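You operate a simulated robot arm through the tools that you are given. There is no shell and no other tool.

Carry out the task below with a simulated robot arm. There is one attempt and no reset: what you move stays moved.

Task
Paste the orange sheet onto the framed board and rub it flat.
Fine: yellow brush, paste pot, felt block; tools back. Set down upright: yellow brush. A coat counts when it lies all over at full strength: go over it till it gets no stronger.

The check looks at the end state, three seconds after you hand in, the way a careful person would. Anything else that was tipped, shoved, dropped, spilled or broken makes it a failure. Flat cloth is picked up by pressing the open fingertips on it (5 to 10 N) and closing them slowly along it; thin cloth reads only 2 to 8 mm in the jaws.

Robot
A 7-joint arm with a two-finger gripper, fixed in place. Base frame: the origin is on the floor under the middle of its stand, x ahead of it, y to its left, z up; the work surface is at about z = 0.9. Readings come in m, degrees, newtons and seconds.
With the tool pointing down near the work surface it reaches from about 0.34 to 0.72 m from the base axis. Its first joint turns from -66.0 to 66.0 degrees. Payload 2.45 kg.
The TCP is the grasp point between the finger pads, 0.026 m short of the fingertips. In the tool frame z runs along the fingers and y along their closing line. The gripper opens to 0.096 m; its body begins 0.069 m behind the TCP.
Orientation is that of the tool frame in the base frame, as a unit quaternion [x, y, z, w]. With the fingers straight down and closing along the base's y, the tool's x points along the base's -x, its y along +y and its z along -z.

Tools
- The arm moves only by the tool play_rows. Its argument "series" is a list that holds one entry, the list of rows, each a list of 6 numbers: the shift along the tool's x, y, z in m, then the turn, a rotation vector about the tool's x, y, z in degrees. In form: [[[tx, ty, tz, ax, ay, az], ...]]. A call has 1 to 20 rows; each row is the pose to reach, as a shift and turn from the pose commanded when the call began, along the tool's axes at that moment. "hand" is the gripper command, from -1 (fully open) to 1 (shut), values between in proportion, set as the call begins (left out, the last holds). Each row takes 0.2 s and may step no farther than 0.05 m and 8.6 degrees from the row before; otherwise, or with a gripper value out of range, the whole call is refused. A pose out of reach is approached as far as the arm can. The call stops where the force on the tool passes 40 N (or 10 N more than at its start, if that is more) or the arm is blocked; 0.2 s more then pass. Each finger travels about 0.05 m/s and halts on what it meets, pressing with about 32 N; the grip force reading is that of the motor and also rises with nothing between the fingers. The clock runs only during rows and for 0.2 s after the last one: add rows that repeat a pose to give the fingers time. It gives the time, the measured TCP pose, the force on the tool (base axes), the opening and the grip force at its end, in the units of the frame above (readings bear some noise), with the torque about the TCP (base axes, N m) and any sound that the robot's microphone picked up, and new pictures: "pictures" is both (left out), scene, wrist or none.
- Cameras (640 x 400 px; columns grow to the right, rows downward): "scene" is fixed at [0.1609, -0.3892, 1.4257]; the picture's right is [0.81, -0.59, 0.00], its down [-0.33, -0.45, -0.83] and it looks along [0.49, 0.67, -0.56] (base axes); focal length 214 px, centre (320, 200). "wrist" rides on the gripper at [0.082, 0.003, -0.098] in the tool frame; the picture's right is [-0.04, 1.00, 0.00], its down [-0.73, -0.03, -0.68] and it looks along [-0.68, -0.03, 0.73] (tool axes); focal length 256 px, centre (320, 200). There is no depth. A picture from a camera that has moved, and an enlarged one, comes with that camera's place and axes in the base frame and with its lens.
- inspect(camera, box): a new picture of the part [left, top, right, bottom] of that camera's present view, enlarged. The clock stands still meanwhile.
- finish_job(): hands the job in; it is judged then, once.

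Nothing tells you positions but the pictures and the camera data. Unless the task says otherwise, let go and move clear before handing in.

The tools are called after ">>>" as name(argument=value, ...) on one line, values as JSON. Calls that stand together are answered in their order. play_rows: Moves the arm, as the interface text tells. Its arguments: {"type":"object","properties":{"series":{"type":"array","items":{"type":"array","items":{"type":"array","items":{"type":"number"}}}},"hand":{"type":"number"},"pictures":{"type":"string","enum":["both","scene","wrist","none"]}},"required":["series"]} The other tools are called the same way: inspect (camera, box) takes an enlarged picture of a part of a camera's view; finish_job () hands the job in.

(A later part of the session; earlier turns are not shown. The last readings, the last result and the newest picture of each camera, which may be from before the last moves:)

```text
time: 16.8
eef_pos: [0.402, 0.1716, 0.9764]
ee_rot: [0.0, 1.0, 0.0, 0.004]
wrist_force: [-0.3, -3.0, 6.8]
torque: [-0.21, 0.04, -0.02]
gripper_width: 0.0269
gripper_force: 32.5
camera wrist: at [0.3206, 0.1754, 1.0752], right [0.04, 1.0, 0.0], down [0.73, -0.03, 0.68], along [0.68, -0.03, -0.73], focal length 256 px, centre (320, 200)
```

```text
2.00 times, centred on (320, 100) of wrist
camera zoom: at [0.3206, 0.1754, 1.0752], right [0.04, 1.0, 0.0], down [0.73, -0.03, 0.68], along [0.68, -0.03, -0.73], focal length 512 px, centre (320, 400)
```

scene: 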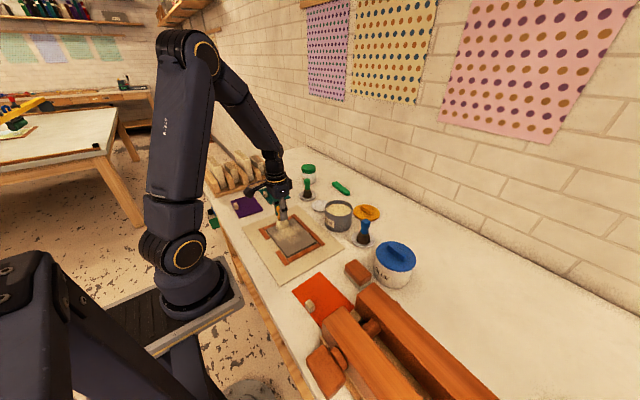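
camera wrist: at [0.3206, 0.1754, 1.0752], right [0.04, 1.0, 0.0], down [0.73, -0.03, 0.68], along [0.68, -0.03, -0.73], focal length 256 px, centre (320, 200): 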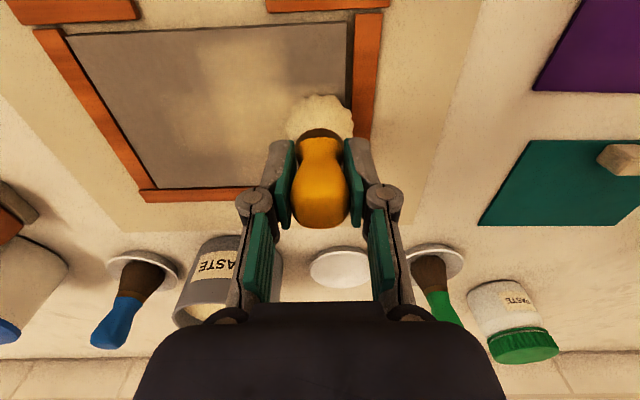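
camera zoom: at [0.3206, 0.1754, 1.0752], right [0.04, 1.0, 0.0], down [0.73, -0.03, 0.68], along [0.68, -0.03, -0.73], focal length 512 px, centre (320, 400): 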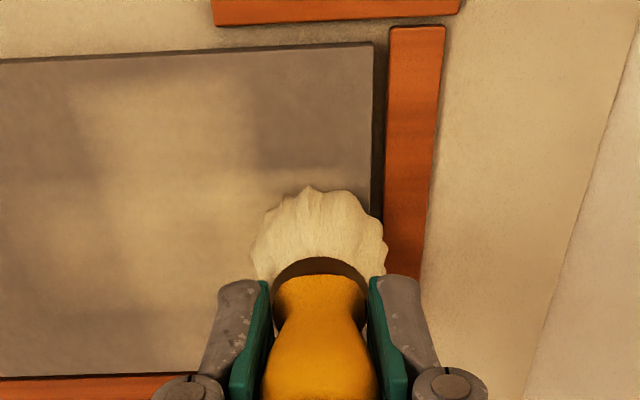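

The stroke lays paste in a visible lighter band at about 7 N. I'll continue in serpentine passes over the near half of the board.

>>> play_rows(series=[[[0.01, 0, 0, 0, 0, 0], [0.018, 0, 0, 0, 0, 0], [0.018, -0.017, 0, 0, 0, 0], [0.018, -0.034, 0, 0, 0, 0], [0.018, -0.051, 0, 0, 0, 0], [0.018, -0.068, 0, 0, 0, 0], [0.018, -0.085, 0, 0, 0, 0], [0.018, -0.102, 0, 0, 0, 0], [0.018, -0.118, 0, 0, 0, 0], [0.027, -0.118, 0, 0, 0, 0], [0.036, -0.118, 0, 0, 0, 0], [0.036, -0.101, 0, 0, 0, 0], [0.036, -0.084, 0, 0, 0, 0], [0.036, -0.067, 0, 0, 0, 0], [0.036, -0.05, 0, 0, 0, 0], [0.036, -0.033, 0, 0, 0, 0], [0.036, -0.016, 0, 0, 0, 0], [0.036, 0.0, 0, 0, 0, 0], [0.036, 0.0, 0, 0, 0, 0]]])

>>> inspect(camera="scene", box=[235, 180, 355, 280])

>>> inspect(camera="wrist", box=[160, 0, 480, 200])

```text
time: 19.6
eef_pos: [0.3671, 0.0838, 0.9772]
ee_rot: [0.001, 1.0, 0.0, 0.004]
wrist_force: [-3.7, -1.0, 14.8]
torque: [0.17, 0.29, 0.04]
gripper_width: 0.0271
gripper_force: 31.9
stopped in row 14: the force on the tool passed its limit at 42 N (the readings are from after the stop); the commanded pose is now the measured one
camera wrist: at [0.285, 0.0886, 1.0748], right [0.04, 1.0, 0.0], down [0.73, -0.03, 0.69], along [0.69, -0.03, -0.73], focal length 256 px, centre (320, 200)
```

scene: 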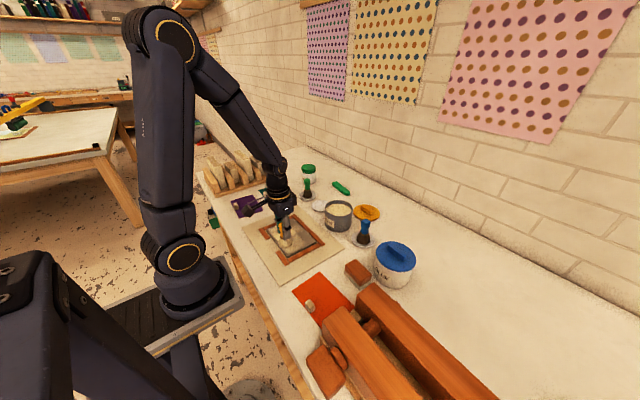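
wrist: 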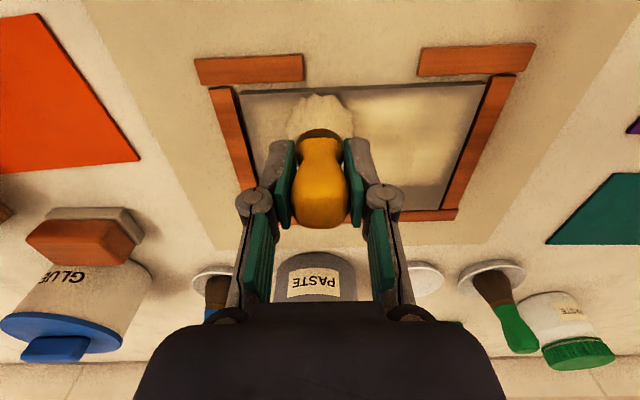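

```text
4.00 times, centred on (295, 230) of scene
camera zoom: at [0.1606, -0.3892, 1.4257], right [0.81, -0.59, 0.0], down [-0.33, -0.45, -0.83], along [0.49, 0.67, -0.56], focal length 858 px, centre (420, 80)
```

zoom: 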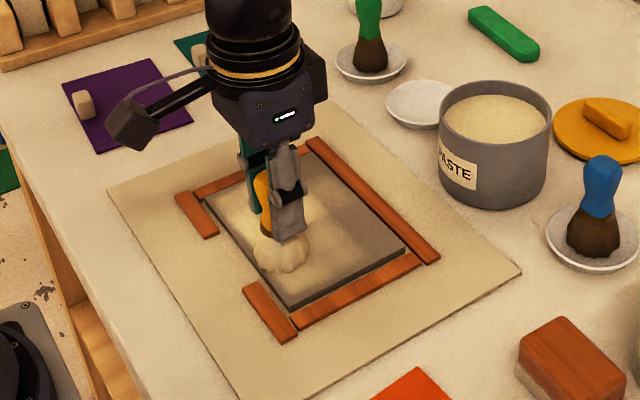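

```text
2.00 times, centred on (320, 100) of wrist
camera zoom: at [0.285, 0.0886, 1.0748], right [0.04, 1.0, 0.0], down [0.73, -0.03, 0.69], along [0.69, -0.03, -0.73], focal length 512 px, centre (320, 400)
```

zoom: 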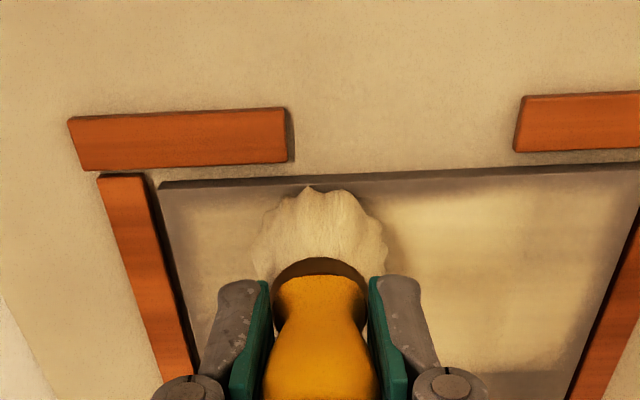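

The coat is building nicely, and the press crept up to the limit mid-stroke. I'll ease off by just under 1 mm and continue this row towards +y.

>>> play_rows(series=[[[0, 0, -0.0008, 0, 0, 0], [0, 0.014, -0.0008, 0, 0, 0], [0, 0.029, -0.0008, 0, 0, 0], [0, 0.044, -0.0008, 0, 0, 0], [0, 0.059, -0.0008, 0, 0, 0], [0, 0.074, -0.0008, 0, 0, 0], [0, 0.088, -0.0008, 0, 0, 0], [0, 0.088, -0.0008, 0, 0, 0]]])

>>> inspect(camera="scene", box=[235, 180, 355, 280])

>>> inspect(camera="wrist", box=[120, 0, 520, 240])

```text
time: 21.4
eef_pos: [0.3653, 0.1727, 0.9788]
ee_rot: [0.001, 1.0, 0.0, 0.005]
wrist_force: [0.2, -0.5, 0.0]
torque: [0.0, 0.03, 0.01]
gripper_width: 0.0268
gripper_force: 31.8
camera wrist: at [0.284, 0.1775, 1.0754], right [0.04, 1.0, 0.0], down [0.73, -0.03, 0.69], along [0.69, -0.03, -0.73], focal length 256 px, centre (320, 200)
```

scene: 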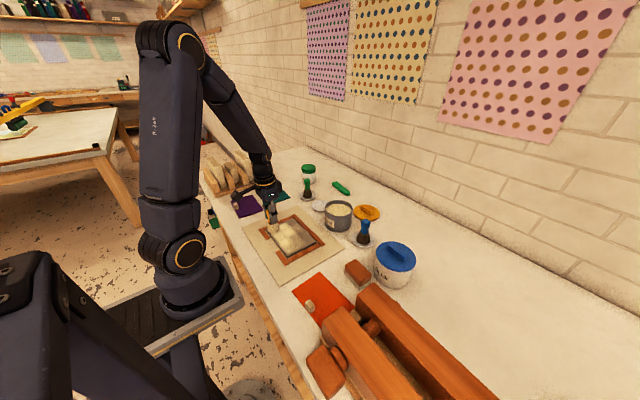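
wrist: 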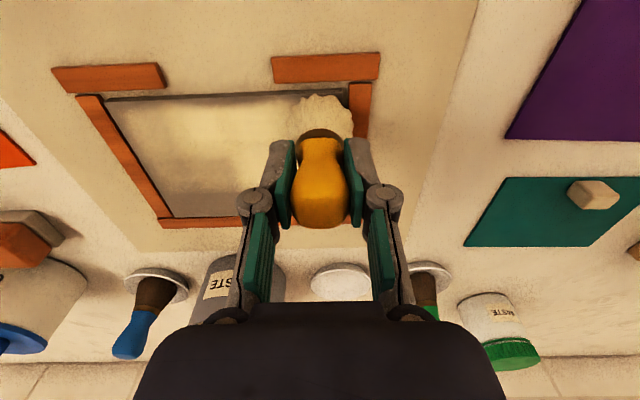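

```text
4.00 times, centred on (295, 230) of scene
camera zoom: at [0.1609, -0.3891, 1.4257], right [0.81, -0.59, 0.0], down [-0.33, -0.45, -0.83], along [0.49, 0.67, -0.56], focal length 858 px, centre (420, 80)
```

zoom: 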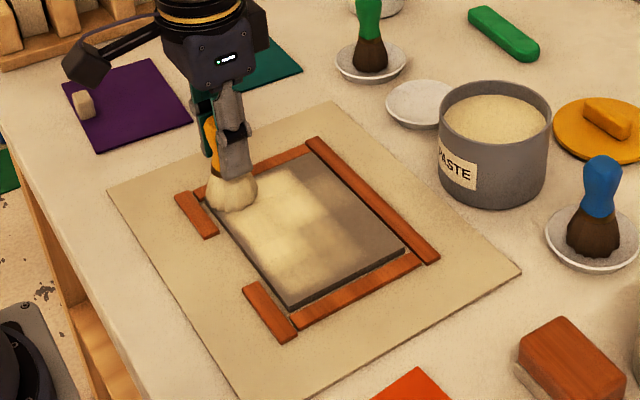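

```text
1.60 times, centred on (320, 120) of wrist
camera zoom: at [0.284, 0.1775, 1.0754], right [0.04, 1.0, 0.0], down [0.73, -0.03, 0.69], along [0.69, -0.03, -0.73], focal length 410 px, centre (320, 328)
```

zoom: 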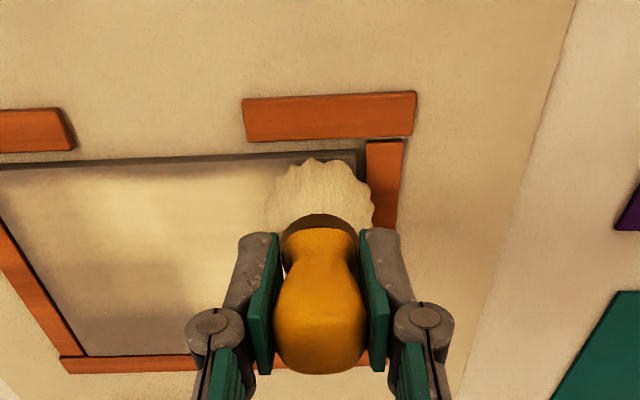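

The near half looks well coated, and the press is now about zero. I'll press slightly, stroke outward along the +y edge and then serpentine the far half.

>>> play_rows(series=[[[0, 0, 0.0007, 0, 0, 0], [-0.015, 0, 0.0007, 0, 0, 0], [-0.03, 0, 0.0007, 0, 0, 0], [-0.045, 0, 0.0007, 0, 0, 0], [-0.06, 0, 0.0007, 0, 0, 0], [-0.071, 0, 0.0007, 0, 0, 0], [-0.071, -0.017, 0.0007, 0, 0, 0], [-0.071, -0.034, 0.0007, 0, 0, 0], [-0.071, -0.051, 0.0007, 0, 0, 0], [-0.071, -0.068, 0.0007, 0, 0, 0], [-0.071, -0.085, 0.0007, 0, 0, 0], [-0.071, -0.102, 0.0007, 0, 0, 0], [-0.071, -0.119, 0.0007, 0, 0, 0], [-0.062, -0.119, 0.0007, 0, 0, 0], [-0.053, -0.119, 0.0007, 0, 0, 0], [-0.053, -0.119, 0.0007, 0, 0, 0]]])

>>> inspect(camera="scene", box=[235, 180, 355, 280])

>>> inspect(camera="wrist", box=[120, 0, 520, 240])

```text
time: 24.8
eef_pos: [0.4194, 0.0528, 0.9782]
ee_rot: [0.001, 1.0, 0.0, 0.005]
wrist_force: [-0.8, 0.2, -0.2]
torque: [-0.01, -0.01, 0.03]
gripper_width: 0.027
gripper_force: 32.3
camera wrist: at [0.3371, 0.0577, 1.0756], right [0.04, 1.0, 0.0], down [0.73, -0.03, 0.69], along [0.68, -0.03, -0.73], focal length 256 px, centre (320, 200)
```

scene: 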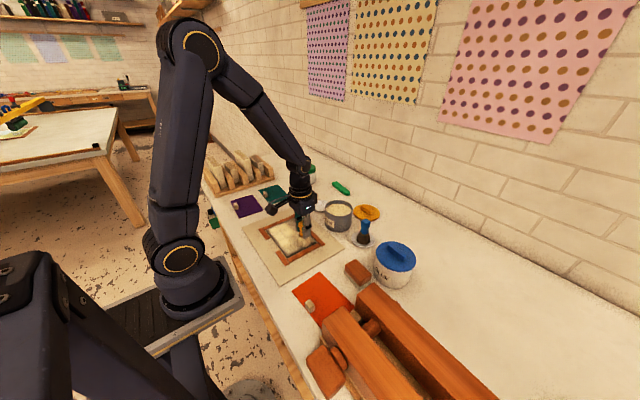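
wrist: 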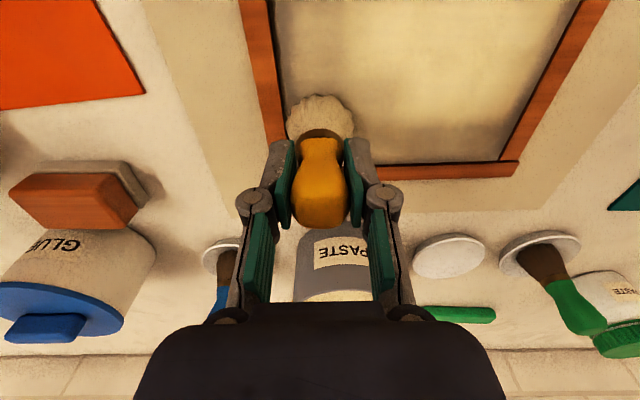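

```text
4.00 times, centred on (295, 230) of scene
camera zoom: at [0.1609, -0.3892, 1.4257], right [0.81, -0.59, 0.0], down [-0.33, -0.45, -0.83], along [0.49, 0.67, -0.56], focal length 858 px, centre (420, 80)
```

zoom: 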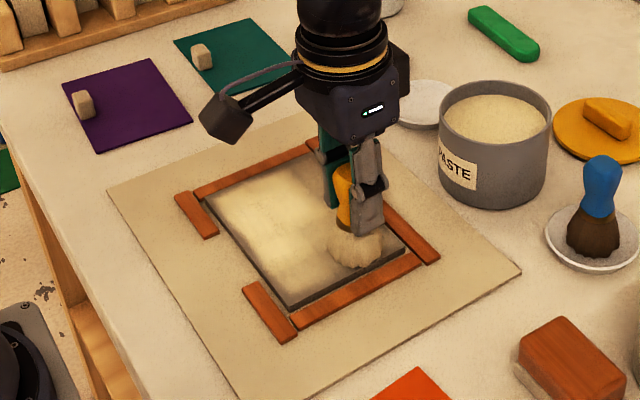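

```text
1.60 times, centred on (320, 120) of wrist
camera zoom: at [0.3371, 0.0577, 1.0756], right [0.04, 1.0, 0.0], down [0.73, -0.03, 0.69], along [0.68, -0.03, -0.73], focal length 410 px, centre (320, 328)
```

zoom: 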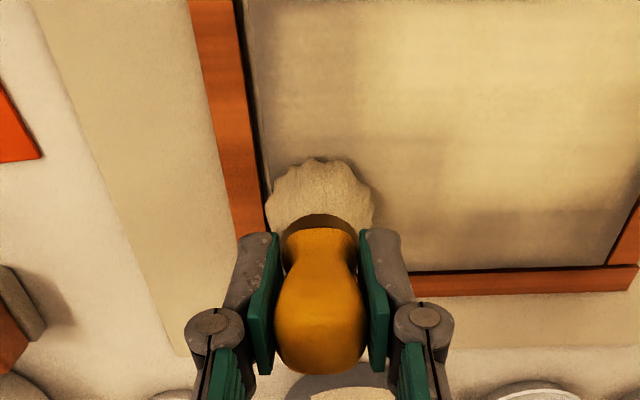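

The coat is spreading over the whole board but is still thin near the edges. I'll do the return stroke here, then check before re-dipping.

>>> play_rows(series=[[[0, 0, 0.0007, 0, 0, 0], [0, 0.015, 0.0007, 0, 0, 0], [0, 0.03, 0.0007, 0, 0, 0], [0, 0.045, 0.0007, 0, 0, 0], [0, 0.06, 0.0007, 0, 0, 0], [0, 0.075, 0.0007, 0, 0, 0], [0, 0.09, 0.0007, 0, 0, 0], [0, 0.105, 0.0007, 0, 0, 0], [0, 0.119, 0.0007, 0, 0, 0], [0, 0.119, 0.0007, 0, 0, 0]]])

>>> inspect(camera="scene", box=[235, 180, 355, 280])

>>> inspect(camera="wrist", box=[120, 0, 520, 240])

```text
time: 27.0
eef_pos: [0.4204, 0.1712, 0.9776]
ee_rot: [0.001, 1.0, 0.001, 0.004]
wrist_force: [0.9, -4.4, 11.6]
torque: [-0.24, 0.08, 0.02]
gripper_width: 0.0267
gripper_force: 32.4
camera wrist: at [0.3377, 0.1762, 1.075], right [0.04, 1.0, 0.0], down [0.73, -0.03, 0.69], along [0.69, -0.03, -0.73], focal length 256 px, centre (320, 200)
```

scene: 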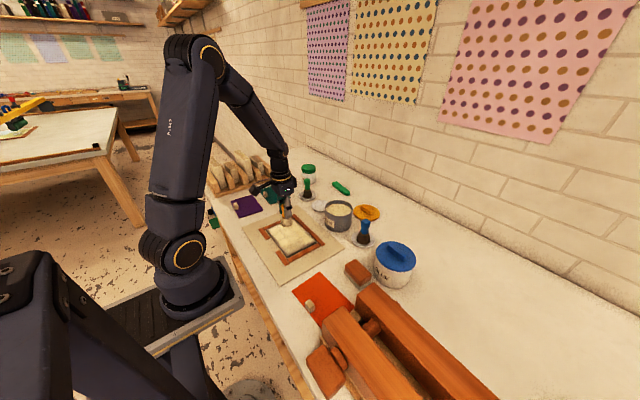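
wrist: 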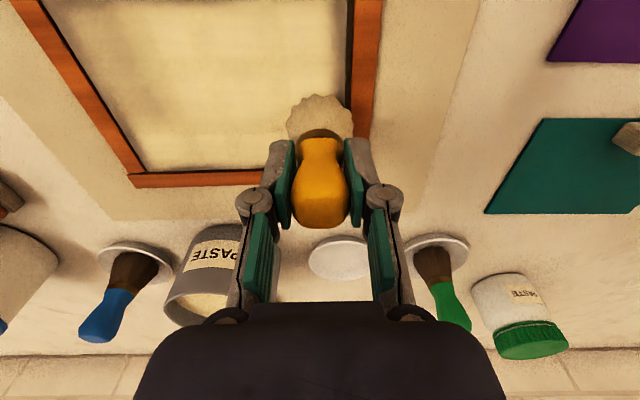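

```text
4.00 times, centred on (295, 230) of scene
camera zoom: at [0.1607, -0.3893, 1.4257], right [0.81, -0.59, 0.0], down [-0.33, -0.45, -0.83], along [0.49, 0.67, -0.56], focal length 858 px, centre (420, 80)
```

zoom: 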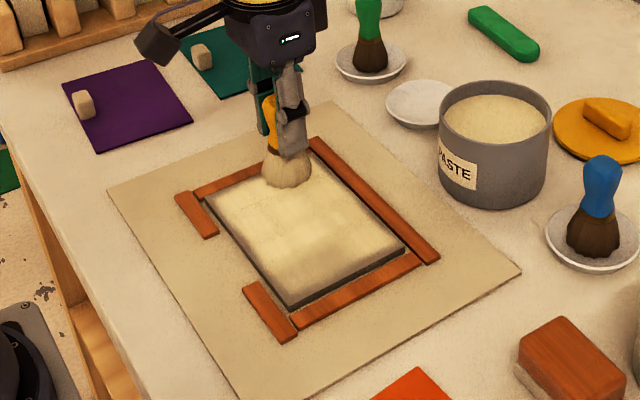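

```text
1.60 times, centred on (320, 120) of wrist
camera zoom: at [0.3377, 0.1762, 1.075], right [0.04, 1.0, 0.0], down [0.73, -0.03, 0.69], along [0.69, -0.03, -0.73], focal length 410 px, centre (320, 328)
```

zoom: 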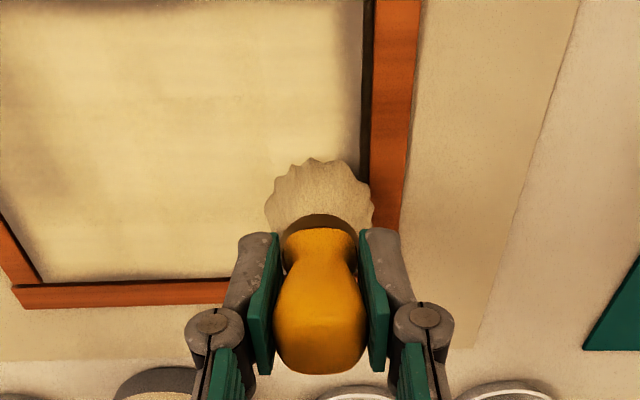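

Most of the board is now evenly coated, but the edges on the -y and near sides are weaker and the brush is running dry. I'll go back to the pot to reload.

>>> play_rows(series=[[[0, 0, -0.03, 0, 0, 0], [0, 0, -0.065, 0, 0.2, 0], [0, 0, -0.1, 0, 0.5, 0], [-0.03, -0.0185, -0.1, 0, 0.5, 0], [-0.065, -0.04, -0.1, 0, 0.5, 0], [-0.1, -0.0615, -0.1, 0, 0.5, 0], [-0.135, -0.083, -0.1, 0, 0.5, 0], [-0.163, -0.0998, -0.1, 0, 0.5, 0], [-0.163, -0.0998, -0.08, 0, 0.5, 0], [-0.163, -0.0998, -0.065, 0, 0.5, 0], [-0.163, -0.0998, -0.057, 0, 0.5, 0], [-0.163, -0.0998, -0.054, 0, 0.5, 0]]])

>>> inspect(camera="scene", box=[235, 180, 355, 280])

>>> inspect(camera="wrist", box=[200, 0, 440, 200])

```text
time: 29.6
eef_pos: [0.5823, 0.0721, 1.0319]
ee_rot: [0.001, 1.0, -0.001, -0.001]
wrist_force: [-0.3, 0.3, -1.1]
torque: [-0.01, 0.01, -0.01]
gripper_width: 0.0271
gripper_force: 32.2
camera wrist: at [0.5016, 0.0763, 1.1308], right [0.04, 1.0, 0.0], down [0.73, -0.03, 0.68], along [0.68, -0.03, -0.73], focal length 256 px, centre (320, 200)
```

scene: 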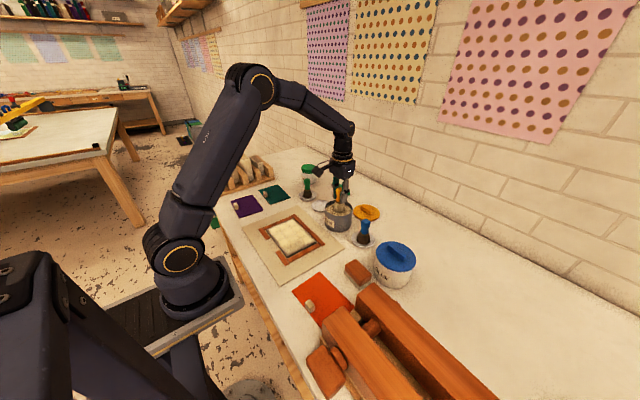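
wrist: 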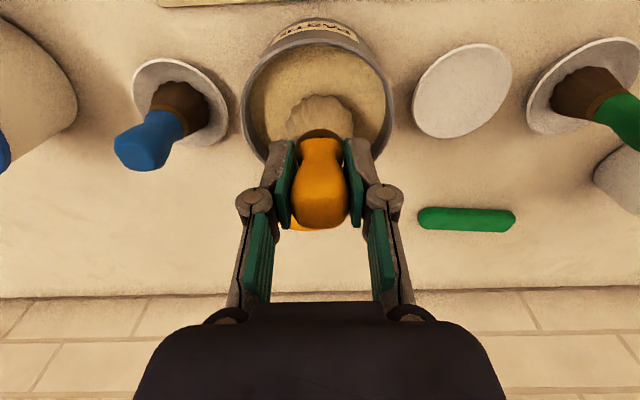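

```text
4.00 times, centred on (295, 230) of scene
camera zoom: at [0.1609, -0.3892, 1.4257], right [0.81, -0.59, 0.0], down [-0.33, -0.45, -0.83], along [0.49, 0.67, -0.56], focal length 858 px, centre (420, 80)
```

zoom: 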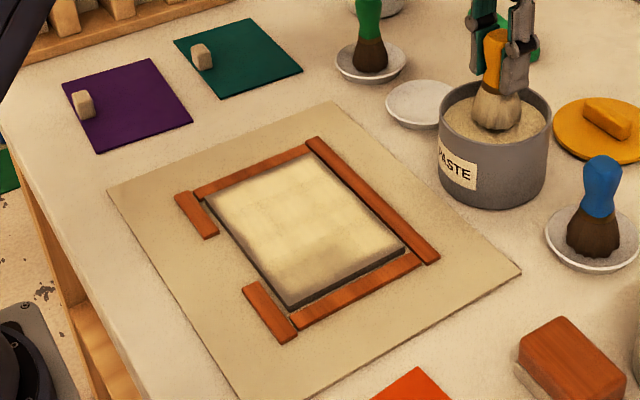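

```text
2.00 times, centred on (320, 100) of wrist
camera zoom: at [0.5016, 0.0763, 1.1308], right [0.04, 1.0, 0.0], down [0.73, -0.03, 0.68], along [0.68, -0.03, -0.73], focal length 512 px, centre (320, 400)
```

zoom: 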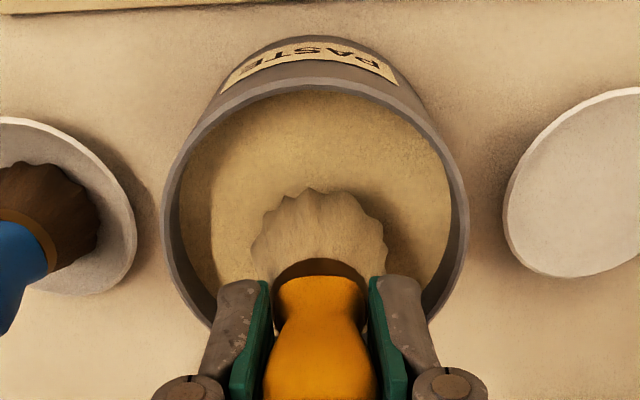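

Still a few mm above the paste, so I'll lower gently until the bristles reload.

>>> play_rows(series=[[[0, 0, 0.002, 0, 0, 0], [0, 0, 0.0035, 0, 0, 0], [0, 0, 0.0045, 0, 0, 0], [0, 0, 0.0052, 0, 0, 0], [0, 0, 0.0058, 0, 0, 0], [0, 0, 0.0058, 0, 0, 0]]])

>>> inspect(camera="wrist", box=[200, 0, 440, 200])

```text
time: 31.0
eef_pos: [0.583, 0.0708, 1.0261]
ee_rot: [0.001, 1.0, 0.001, 0.0]
wrist_force: [0.0, -0.3, -0.7]
torque: [0.02, -0.02, -0.01]
gripper_width: 0.027
gripper_force: 32.1
camera wrist: at [0.5015, 0.0767, 1.1247], right [0.04, 1.0, 0.0], down [0.73, -0.03, 0.68], along [0.68, -0.03, -0.73], focal length 256 px, centre (320, 200)
```

scene: 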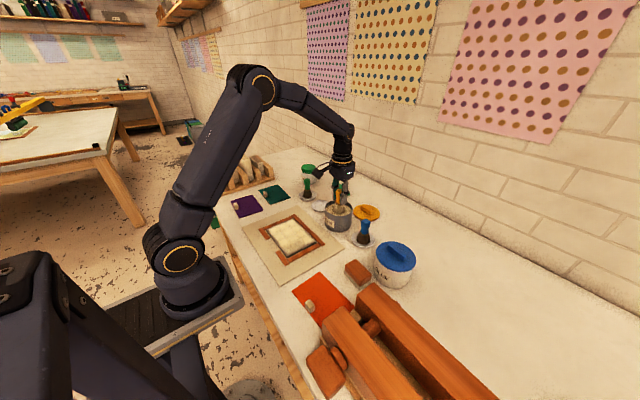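
wrist: 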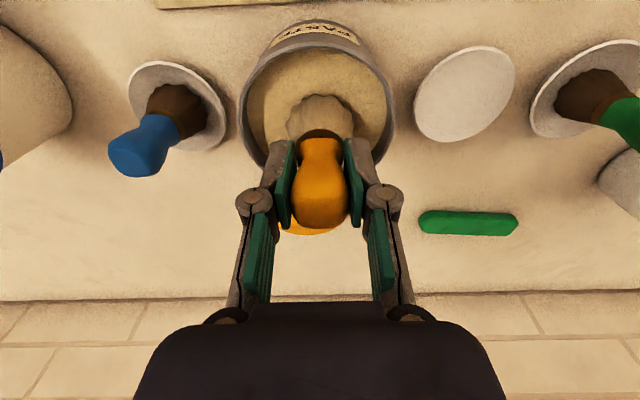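

```text
2.00 times, centred on (320, 100) of wrist
camera zoom: at [0.5015, 0.0767, 1.1247], right [0.04, 1.0, 0.0], down [0.73, -0.03, 0.68], along [0.68, -0.03, -0.73], focal length 512 px, centre (320, 400)
```

zoom: 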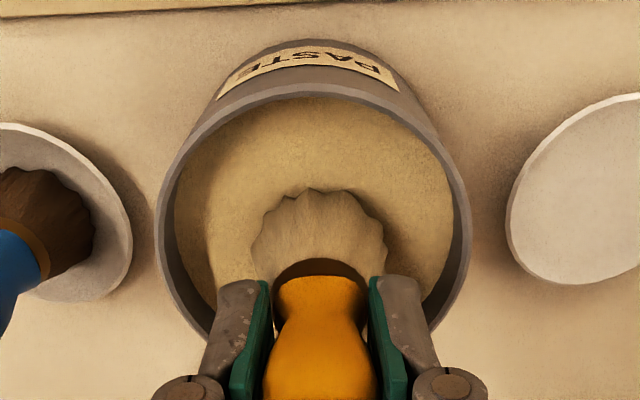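

>>> play_rows(series=[[[0, 0, 0.0008, 0, 0, 0], [0, 0, 0.0014, 0, 0, 0], [0, 0, 0.0018, 0, 0, 0], [0, 0, 0.0018, 0, 0, 0]]], pictures="wrist")

```text
time: 32.0
eef_pos: [0.583, 0.0707, 1.0253]
ee_rot: [0.0, 1.0, 0.001, 0.002]
wrist_force: [-4.5, -0.5, 19.1]
torque: [0.0, 0.06, -0.02]
gripper_width: 0.0271
gripper_force: 31.9
camera wrist: at [0.5014, 0.0763, 1.1236], right [0.04, 1.0, 0.0], down [0.73, -0.03, 0.68], along [0.68, -0.03, -0.73], focal length 256 px, centre (320, 200)
```

wrist: 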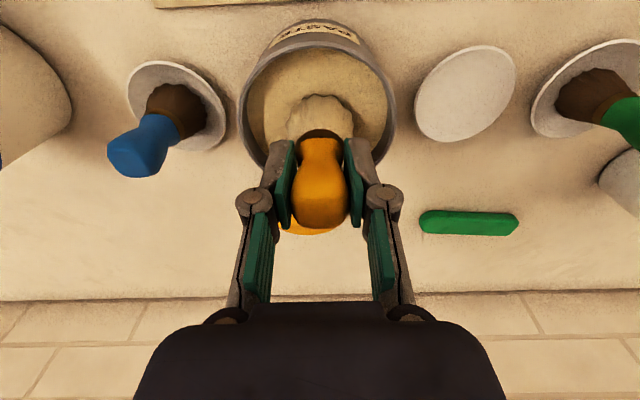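

The bristles are reloaded at 19 N with no slip. Next I'll lift out and go to the far -y corner of the board to run a perimeter pass.

>>> play_rows(series=[[[0, 0, -0.02, 0, 0, 0], [0, 0, -0.05, 0, 0, 0], [0.02, -0.004, -0.055, 0, 0, 0], [0.055, -0.01, -0.055, 0, 0, 0], [0.09, -0.017, -0.055, 0, 0, 0], [0.12, -0.023, -0.04, 0, 0, 0], [0.1385, -0.0258, -0.01, 0, 0, 0], [0.1385, -0.0258, 0.02, 0, 0, 0], [0.1385, -0.0258, 0.036, 0, 0, 0], [0.1385, -0.0258, 0.042, 0, 0, 0], [0.1385, -0.0258, 0.045, 0, 0, 0], [0.1385, -0.0258, 0.045, 0, 0, 0]]])

>>> inspect(camera="wrist", box=[200, 0, 440, 200])

```text
time: 34.6
eef_pos: [0.4449, 0.0451, 0.9783]
ee_rot: [0.001, 1.0, 0.0, 0.0]
wrist_force: [-0.1, -0.6, -0.8]
torque: [0.0, 0.0, 0.02]
gripper_width: 0.027
gripper_force: 31.5
camera wrist: at [0.3625, 0.05, 1.0773], right [0.04, 1.0, 0.0], down [0.73, -0.03, 0.68], along [0.68, -0.03, -0.73], focal length 256 px, centre (320, 200)
```

scene: 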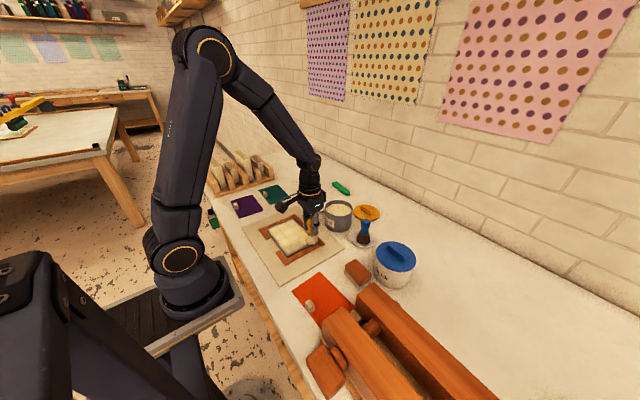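
wrist: 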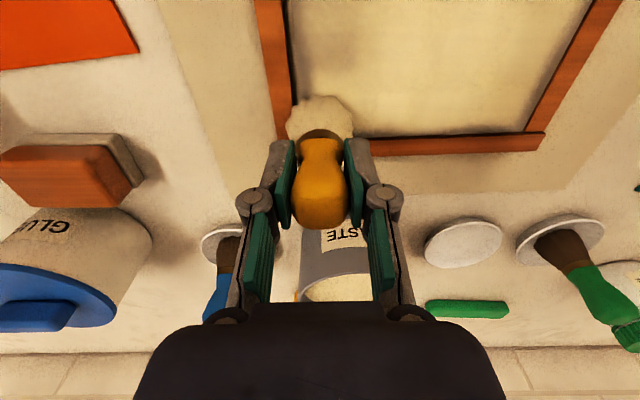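

```text
2.00 times, centred on (320, 100) of wrist
camera zoom: at [0.3625, 0.05, 1.0773], right [0.04, 1.0, 0.0], down [0.73, -0.03, 0.68], along [0.68, -0.03, -0.73], focal length 512 px, centre (320, 400)
```

zoom: 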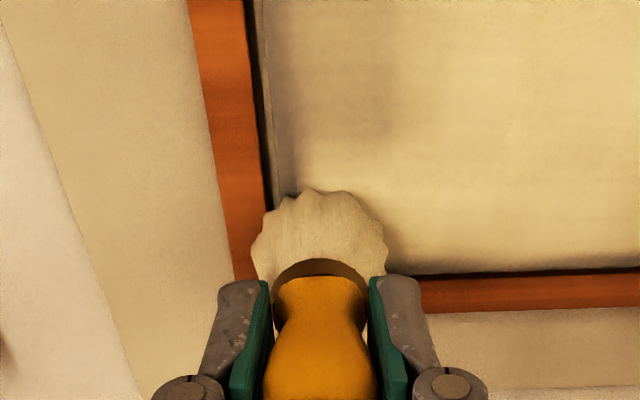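

>>> play_rows(series=[[[0, 0, 0.0008, 0, 0, 0], [0, 0, 0.0012, 0, 0, 0], [0, 0, 0.0012, 0, 0, 0]]], pictures="none")

```text
time: 35.4
eef_pos: [0.4433, 0.0444, 0.978]
ee_rot: [0.001, 1.0, 0.001, 0.0]
wrist_force: [-0.4, 0.3, -1.5]
torque: [0.0, 0.0, -0.01]
gripper_width: 0.0271
gripper_force: 32.0
```

>>> play_rows(series=[[[0, 0, 0.0006, 0, 0, 0], [0, 0, 0.001, 0, 0, 0], [0, 0, 0.001, 0, 0, 0]]], pictures="none")

```text
time: 36.2
eef_pos: [0.4437, 0.0457, 0.9773]
ee_rot: [0.001, 1.0, 0.0, 0.001]
wrist_force: [-0.1, -1.4, 5.5]
torque: [-0.05, -0.03, -0.01]
gripper_width: 0.0269
gripper_force: 31.4
```

About 5.5 N. I'll run the -y edge and then the near edge.

>>> play_rows(series=[[[0.0145, 0, 0, 0, 0, 0], [0.029, 0, 0, 0, 0, 0], [0.0435, 0, 0, 0, 0, 0], [0.058, 0, -0.0002, 0, 0, 0], [0.0725, 0, -0.0003, 0, 0, 0], [0.0865, 0, -0.0003, 0, 0, 0], [0.0865, 0.015, -0.0003, 0, 0, 0], [0.0865, 0.03, -0.0003, 0, 0, 0], [0.0865, 0.045, -0.0003, 0, 0, 0], [0.0865, 0.06, -0.0003, 0, 0, 0], [0.0865, 0.075, -0.0003, 0, 0, 0], [0.0865, 0.09, -0.0003, 0, 0, 0], [0.0865, 0.105, -0.0003, 0, 0, 0], [0.0865, 0.12, -0.0003, 0, 0, 0], [0.0865, 0.1335, -0.0003, 0, 0, 0], [0.0865, 0.1335, -0.0003, 0, 0, 0]]])

>>> inspect(camera="scene", box=[235, 180, 355, 280])

>>> inspect(camera="wrist", box=[60, 0, 440, 230])

```text
time: 39.6
eef_pos: [0.356, 0.1799, 0.9778]
ee_rot: [0.001, 1.0, 0.0, 0.0]
wrist_force: [1.4, -3.6, 9.9]
torque: [-0.19, -0.14, -0.08]
gripper_width: 0.0269
gripper_force: 31.4
camera wrist: at [0.2761, 0.1847, 1.0757], right [0.04, 1.0, 0.0], down [0.73, -0.03, 0.68], along [0.68, -0.03, -0.73], focal length 256 px, centre (320, 200)
```

scene: 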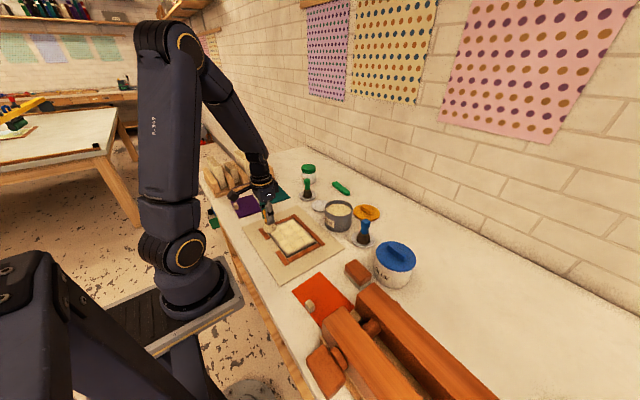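
wrist: 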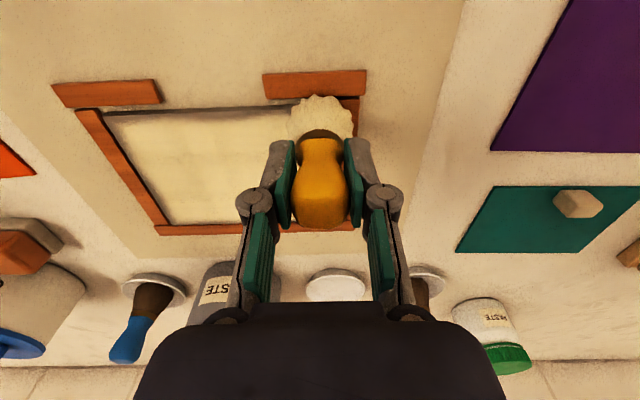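

```text
4.00 times, centred on (295, 230) of scene
camera zoom: at [0.1607, -0.3893, 1.4257], right [0.81, -0.59, 0.0], down [-0.33, -0.45, -0.83], along [0.49, 0.67, -0.56], focal length 858 px, centre (420, 80)
```

zoom: 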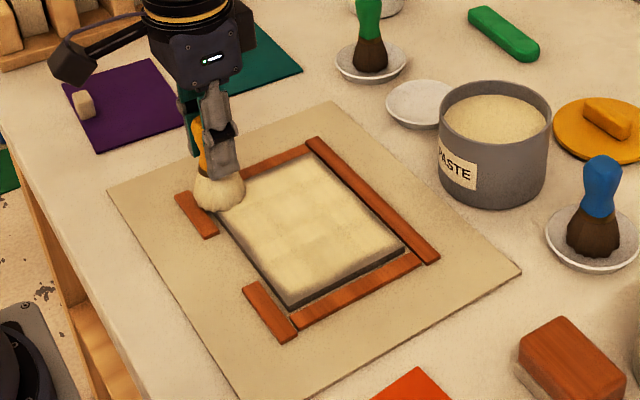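

```text
1.68 times, centred on (250, 115) of wrist
camera zoom: at [0.2761, 0.1847, 1.0757], right [0.04, 1.0, 0.0], down [0.73, -0.03, 0.68], along [0.68, -0.03, -0.73], focal length 431 px, centre (438, 343)
```

zoom: 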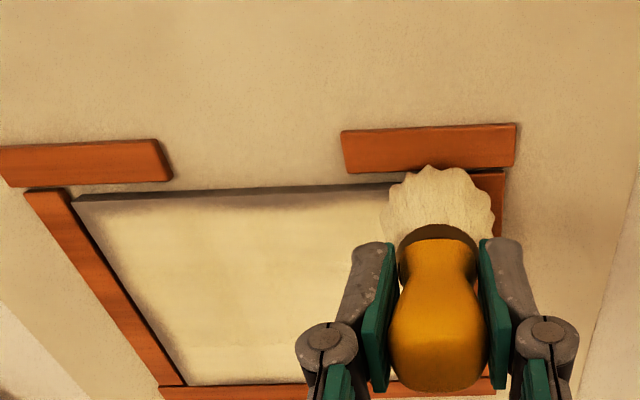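

The coat now reaches the edges on those two sides. Next come the +y edge and the far edge.

>>> play_rows(series=[[[-0.0145, 0, 0, 0, 0, 0], [-0.029, 0, 0, 0, 0, 0], [-0.0435, 0, 0, 0, 0, 0], [-0.058, 0, 0, 0, 0, 0], [-0.0725, 0, 0, 0, 0, 0], [-0.0875, 0, 0, 0, 0, 0], [-0.0875, -0.015, 0, 0, 0, 0], [-0.0875, -0.03, 0, 0, 0, 0], [-0.0875, -0.045, 0, 0, 0, 0], [-0.0875, -0.06, 0, 0, 0, 0], [-0.0875, -0.075, 0, 0, 0, 0], [-0.0875, -0.09, 0, 0, 0, 0], [-0.0875, -0.105, 0, 0, 0, 0], [-0.0875, -0.12, 0, 0, 0, 0], [-0.0875, -0.1335, 0, 0, 0, 0], [-0.0875, -0.1335, 0, 0, 0, 0]]])

>>> inspect(camera="scene", box=[235, 180, 355, 280])

>>> inspect(camera="wrist", box=[240, 0, 640, 230])

```text
time: 43.0
eef_pos: [0.4444, 0.0454, 0.9784]
ee_rot: [0.001, 1.0, -0.001, -0.001]
wrist_force: [-0.6, 4.6, 14.5]
torque: [0.25, -0.02, -0.01]
gripper_width: 0.0271
gripper_force: 31.8
camera wrist: at [0.3627, 0.0501, 1.0756], right [0.04, 1.0, 0.0], down [0.73, -0.03, 0.68], along [0.68, -0.03, -0.73], focal length 256 px, centre (320, 200)
```

scene: 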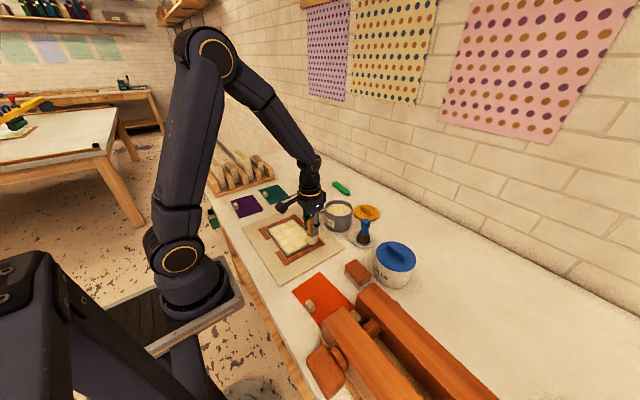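
wrist: 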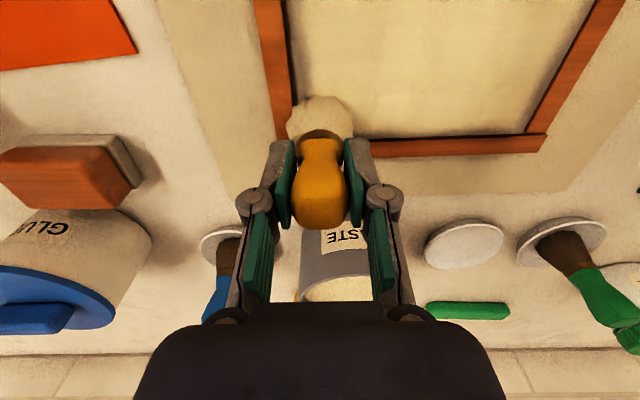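

```text
4.00 times, centred on (295, 230) of scene
camera zoom: at [0.1606, -0.3891, 1.4257], right [0.81, -0.59, 0.0], down [-0.33, -0.45, -0.83], along [0.49, 0.67, -0.56], focal length 858 px, centre (420, 80)
```

zoom: 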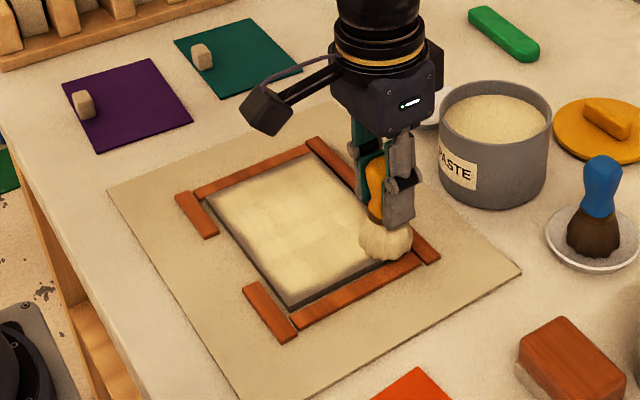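

```text
1.60 times, centred on (440, 115) of wrist
camera zoom: at [0.3627, 0.0501, 1.0756], right [0.04, 1.0, 0.0], down [0.73, -0.03, 0.68], along [0.68, -0.03, -0.73], focal length 410 px, centre (128, 336)
```

zoom: 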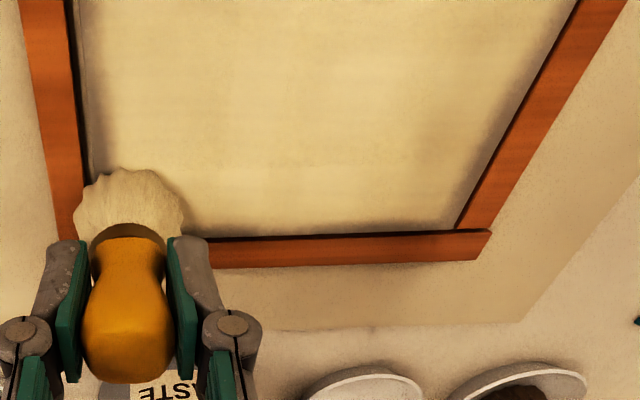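

The coverage is now nearly uniform. I'll run interior rows end to end for strength and ease the pressure slightly.

>>> play_rows(series=[[[0.012, 0, -0.0004, 0, 0, 0], [0.024, 0, -0.0004, 0, 0, 0], [0.024, 0.019, -0.0004, 0, 0, 0], [0.024, 0.038, -0.0004, 0, 0, 0], [0.024, 0.057, -0.0004, 0, 0, 0], [0.024, 0.076, -0.0004, 0, 0, 0], [0.024, 0.095, -0.0004, 0, 0, 0], [0.024, 0.114, -0.0004, 0, 0, 0], [0.024, 0.134, -0.0004, 0, 0, 0], [0.036, 0.134, -0.0004, 0, 0, 0], [0.048, 0.134, -0.0004, 0, 0, 0], [0.048, 0.115, -0.0004, 0, 0, 0], [0.048, 0.096, -0.0004, 0, 0, 0], [0.048, 0.077, -0.0004, 0, 0, 0], [0.048, 0.058, -0.0004, 0, 0, 0], [0.048, 0.039, -0.0004, 0, 0, 0], [0.048, 0.02, -0.0004, 0, 0, 0], [0.048, 0.0, -0.0004, 0, 0, 0], [0.06, 0.0, -0.0004, 0, 0, 0], [0.072, 0.0, -0.0004, 0, 0, 0]]])

>>> inspect(camera="scene", box=[235, 180, 355, 280])

```text
time: 47.2
eef_pos: [0.3728, 0.0453, 0.9766]
ee_rot: [0.001, 1.0, 0.0, 0.001]
wrist_force: [2.8, -1.3, 7.9]
torque: [-0.04, -0.27, -0.02]
gripper_width: 0.0267
gripper_force: 31.8
camera wrist: at [0.292, 0.0505, 1.0756], right [0.04, 1.0, 0.0], down [0.73, -0.03, 0.68], along [0.68, -0.03, -0.73], focal length 256 px, centre (320, 200)
```

scene: 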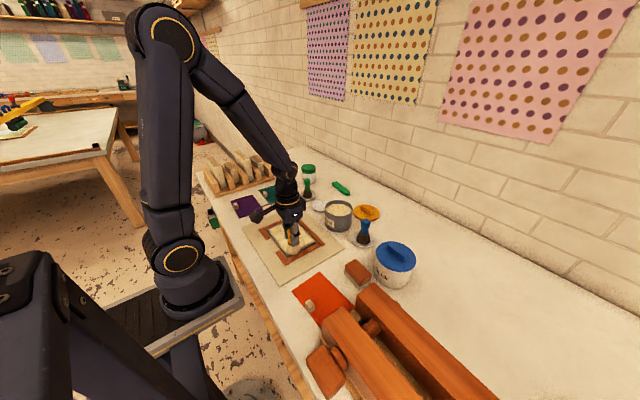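
wrist: 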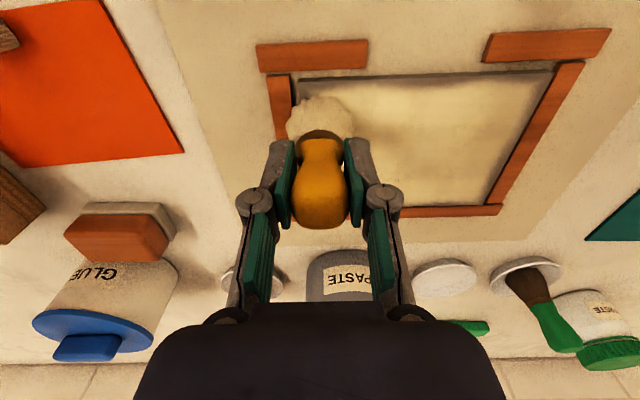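

```text
4.00 times, centred on (295, 230) of scene
camera zoom: at [0.1609, -0.3892, 1.4257], right [0.81, -0.59, 0.0], down [-0.33, -0.45, -0.83], along [0.49, 0.67, -0.56], focal length 858 px, centre (420, 80)
```

zoom: 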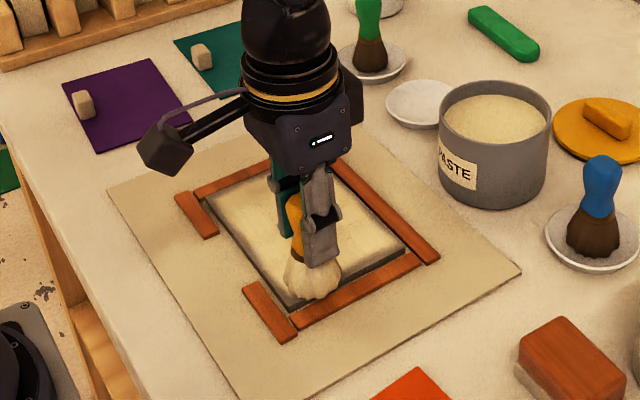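

Next is the near-side row, then an extra pass right along the near edge.

>>> play_rows(series=[[[0.0, 0.019, 0, 0, 0, 0], [0.0, 0.038, 0, 0, 0, 0], [0.0, 0.057, 0, 0, 0, 0], [0.0, 0.076, 0, 0, 0, 0], [0.0, 0.095, 0, 0, 0, 0], [0.0, 0.114, 0, 0, 0, 0], [0.0, 0.136, 0, 0, 0, 0], [0.01, 0.136, 0, 0, 0, 0], [0.018, 0.136, 0, 0, 0, 0], [0.018, 0.117, 0, 0, 0, 0], [0.018, 0.098, 0, 0, 0, 0], [0.018, 0.079, 0, 0, 0, 0], [0.018, 0.06, 0, 0, 0, 0], [0.018, 0.041, 0, 0, 0, 0], [0.018, 0.022, 0, 0, 0, 0], [0.018, 0.0, 0, 0, 0, 0], [0.018, -0.003, 0, 0, 0, 0], [0.018, -0.003, 0, 0, 0, 0]]])

>>> inspect(camera="scene", box=[235, 180, 355, 280])

>>> inspect(camera="wrist", box=[240, 0, 640, 230])

```text
time: 51.0
eef_pos: [0.3554, 0.0438, 0.9776]
ee_rot: [0.001, 1.0, -0.001, 0.0]
wrist_force: [0.1, 0.2, 5.7]
torque: [0.08, -0.11, 0.02]
gripper_width: 0.0268
gripper_force: 32.5
camera wrist: at [0.2742, 0.0482, 1.0758], right [0.04, 1.0, 0.0], down [0.73, -0.03, 0.68], along [0.68, -0.03, -0.73], focal length 256 px, centre (320, 200)
```

scene: 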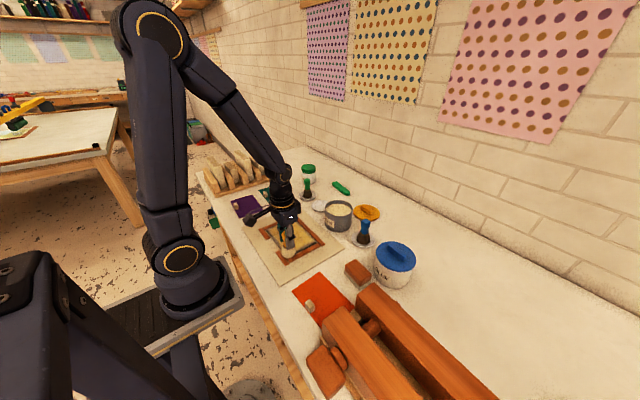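
wrist: 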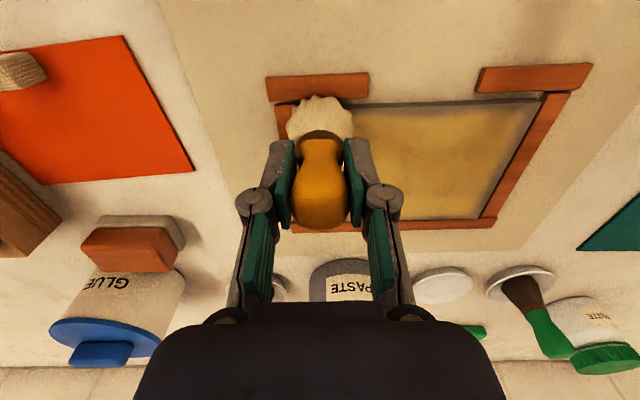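

```text
4.00 times, centred on (295, 230) of scene
camera zoom: at [0.1608, -0.3891, 1.4257], right [0.81, -0.59, 0.0], down [-0.33, -0.45, -0.83], along [0.49, 0.67, -0.56], focal length 858 px, centre (420, 80)
```

zoom: 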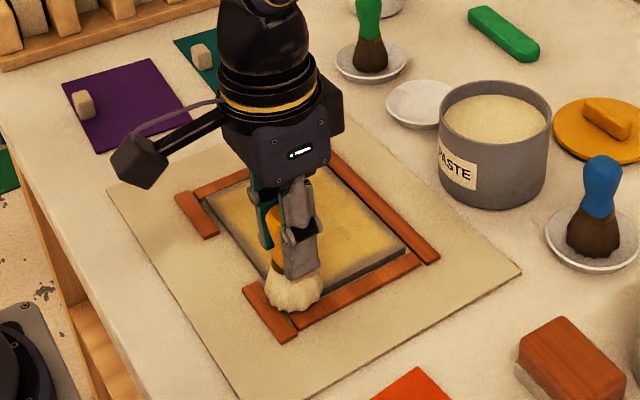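

```text
1.60 times, centred on (440, 115) of wrist
camera zoom: at [0.2742, 0.0482, 1.0758], right [0.04, 1.0, 0.0], down [0.73, -0.03, 0.68], along [0.68, -0.03, -0.73], focal length 410 px, centre (128, 336)
```

zoom: 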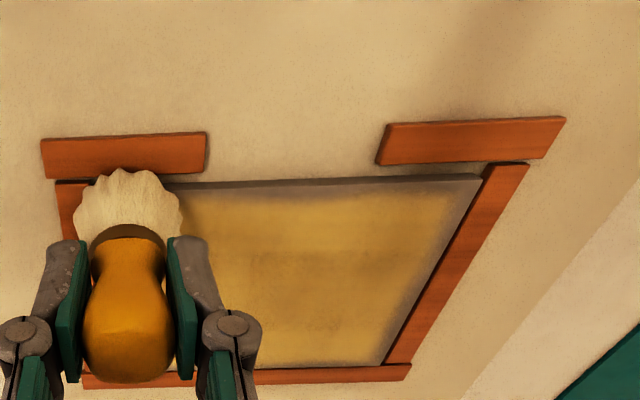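

The coat changed colour from cream to a deeper yellow during this pass. I'll take a closer look before going on.

>>> inspect(camera="wrist", box=[340, 80, 560, 230])

>>> inspect(camera="scene", box=[265, 215, 325, 265])

```text
2.67 times, centred on (450, 155) of wrist
camera zoom: at [0.2742, 0.0482, 1.0758], right [0.04, 1.0, 0.0], down [0.73, -0.03, 0.68], along [0.68, -0.03, -0.73], focal length 683 px, centre (-27, 320)
```

zoom: 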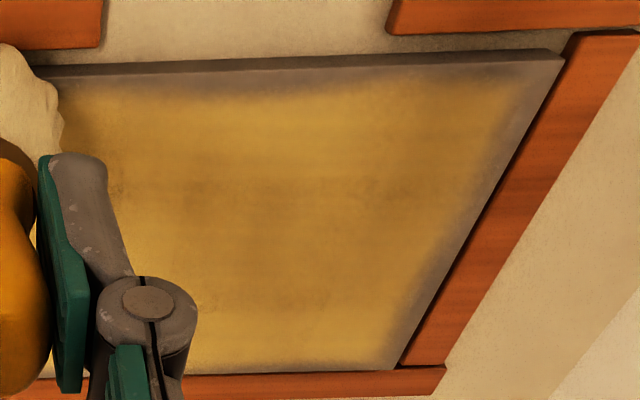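

```text
8.00 times, centred on (295, 240) of scene
camera zoom: at [0.1608, -0.3891, 1.4257], right [0.81, -0.59, 0.0], down [-0.33, -0.45, -0.83], along [0.49, 0.67, -0.56], focal length 1716 px, centre (520, -120)
```

zoom: 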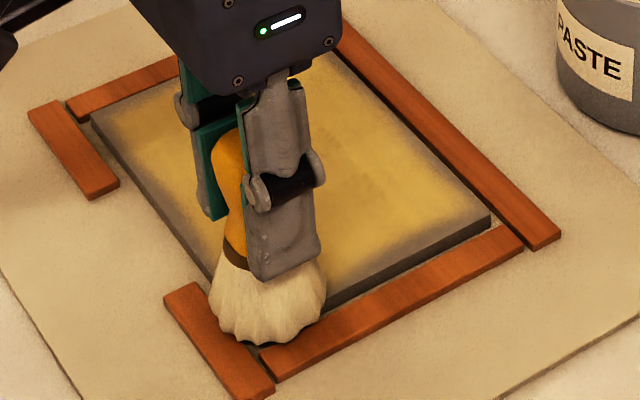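

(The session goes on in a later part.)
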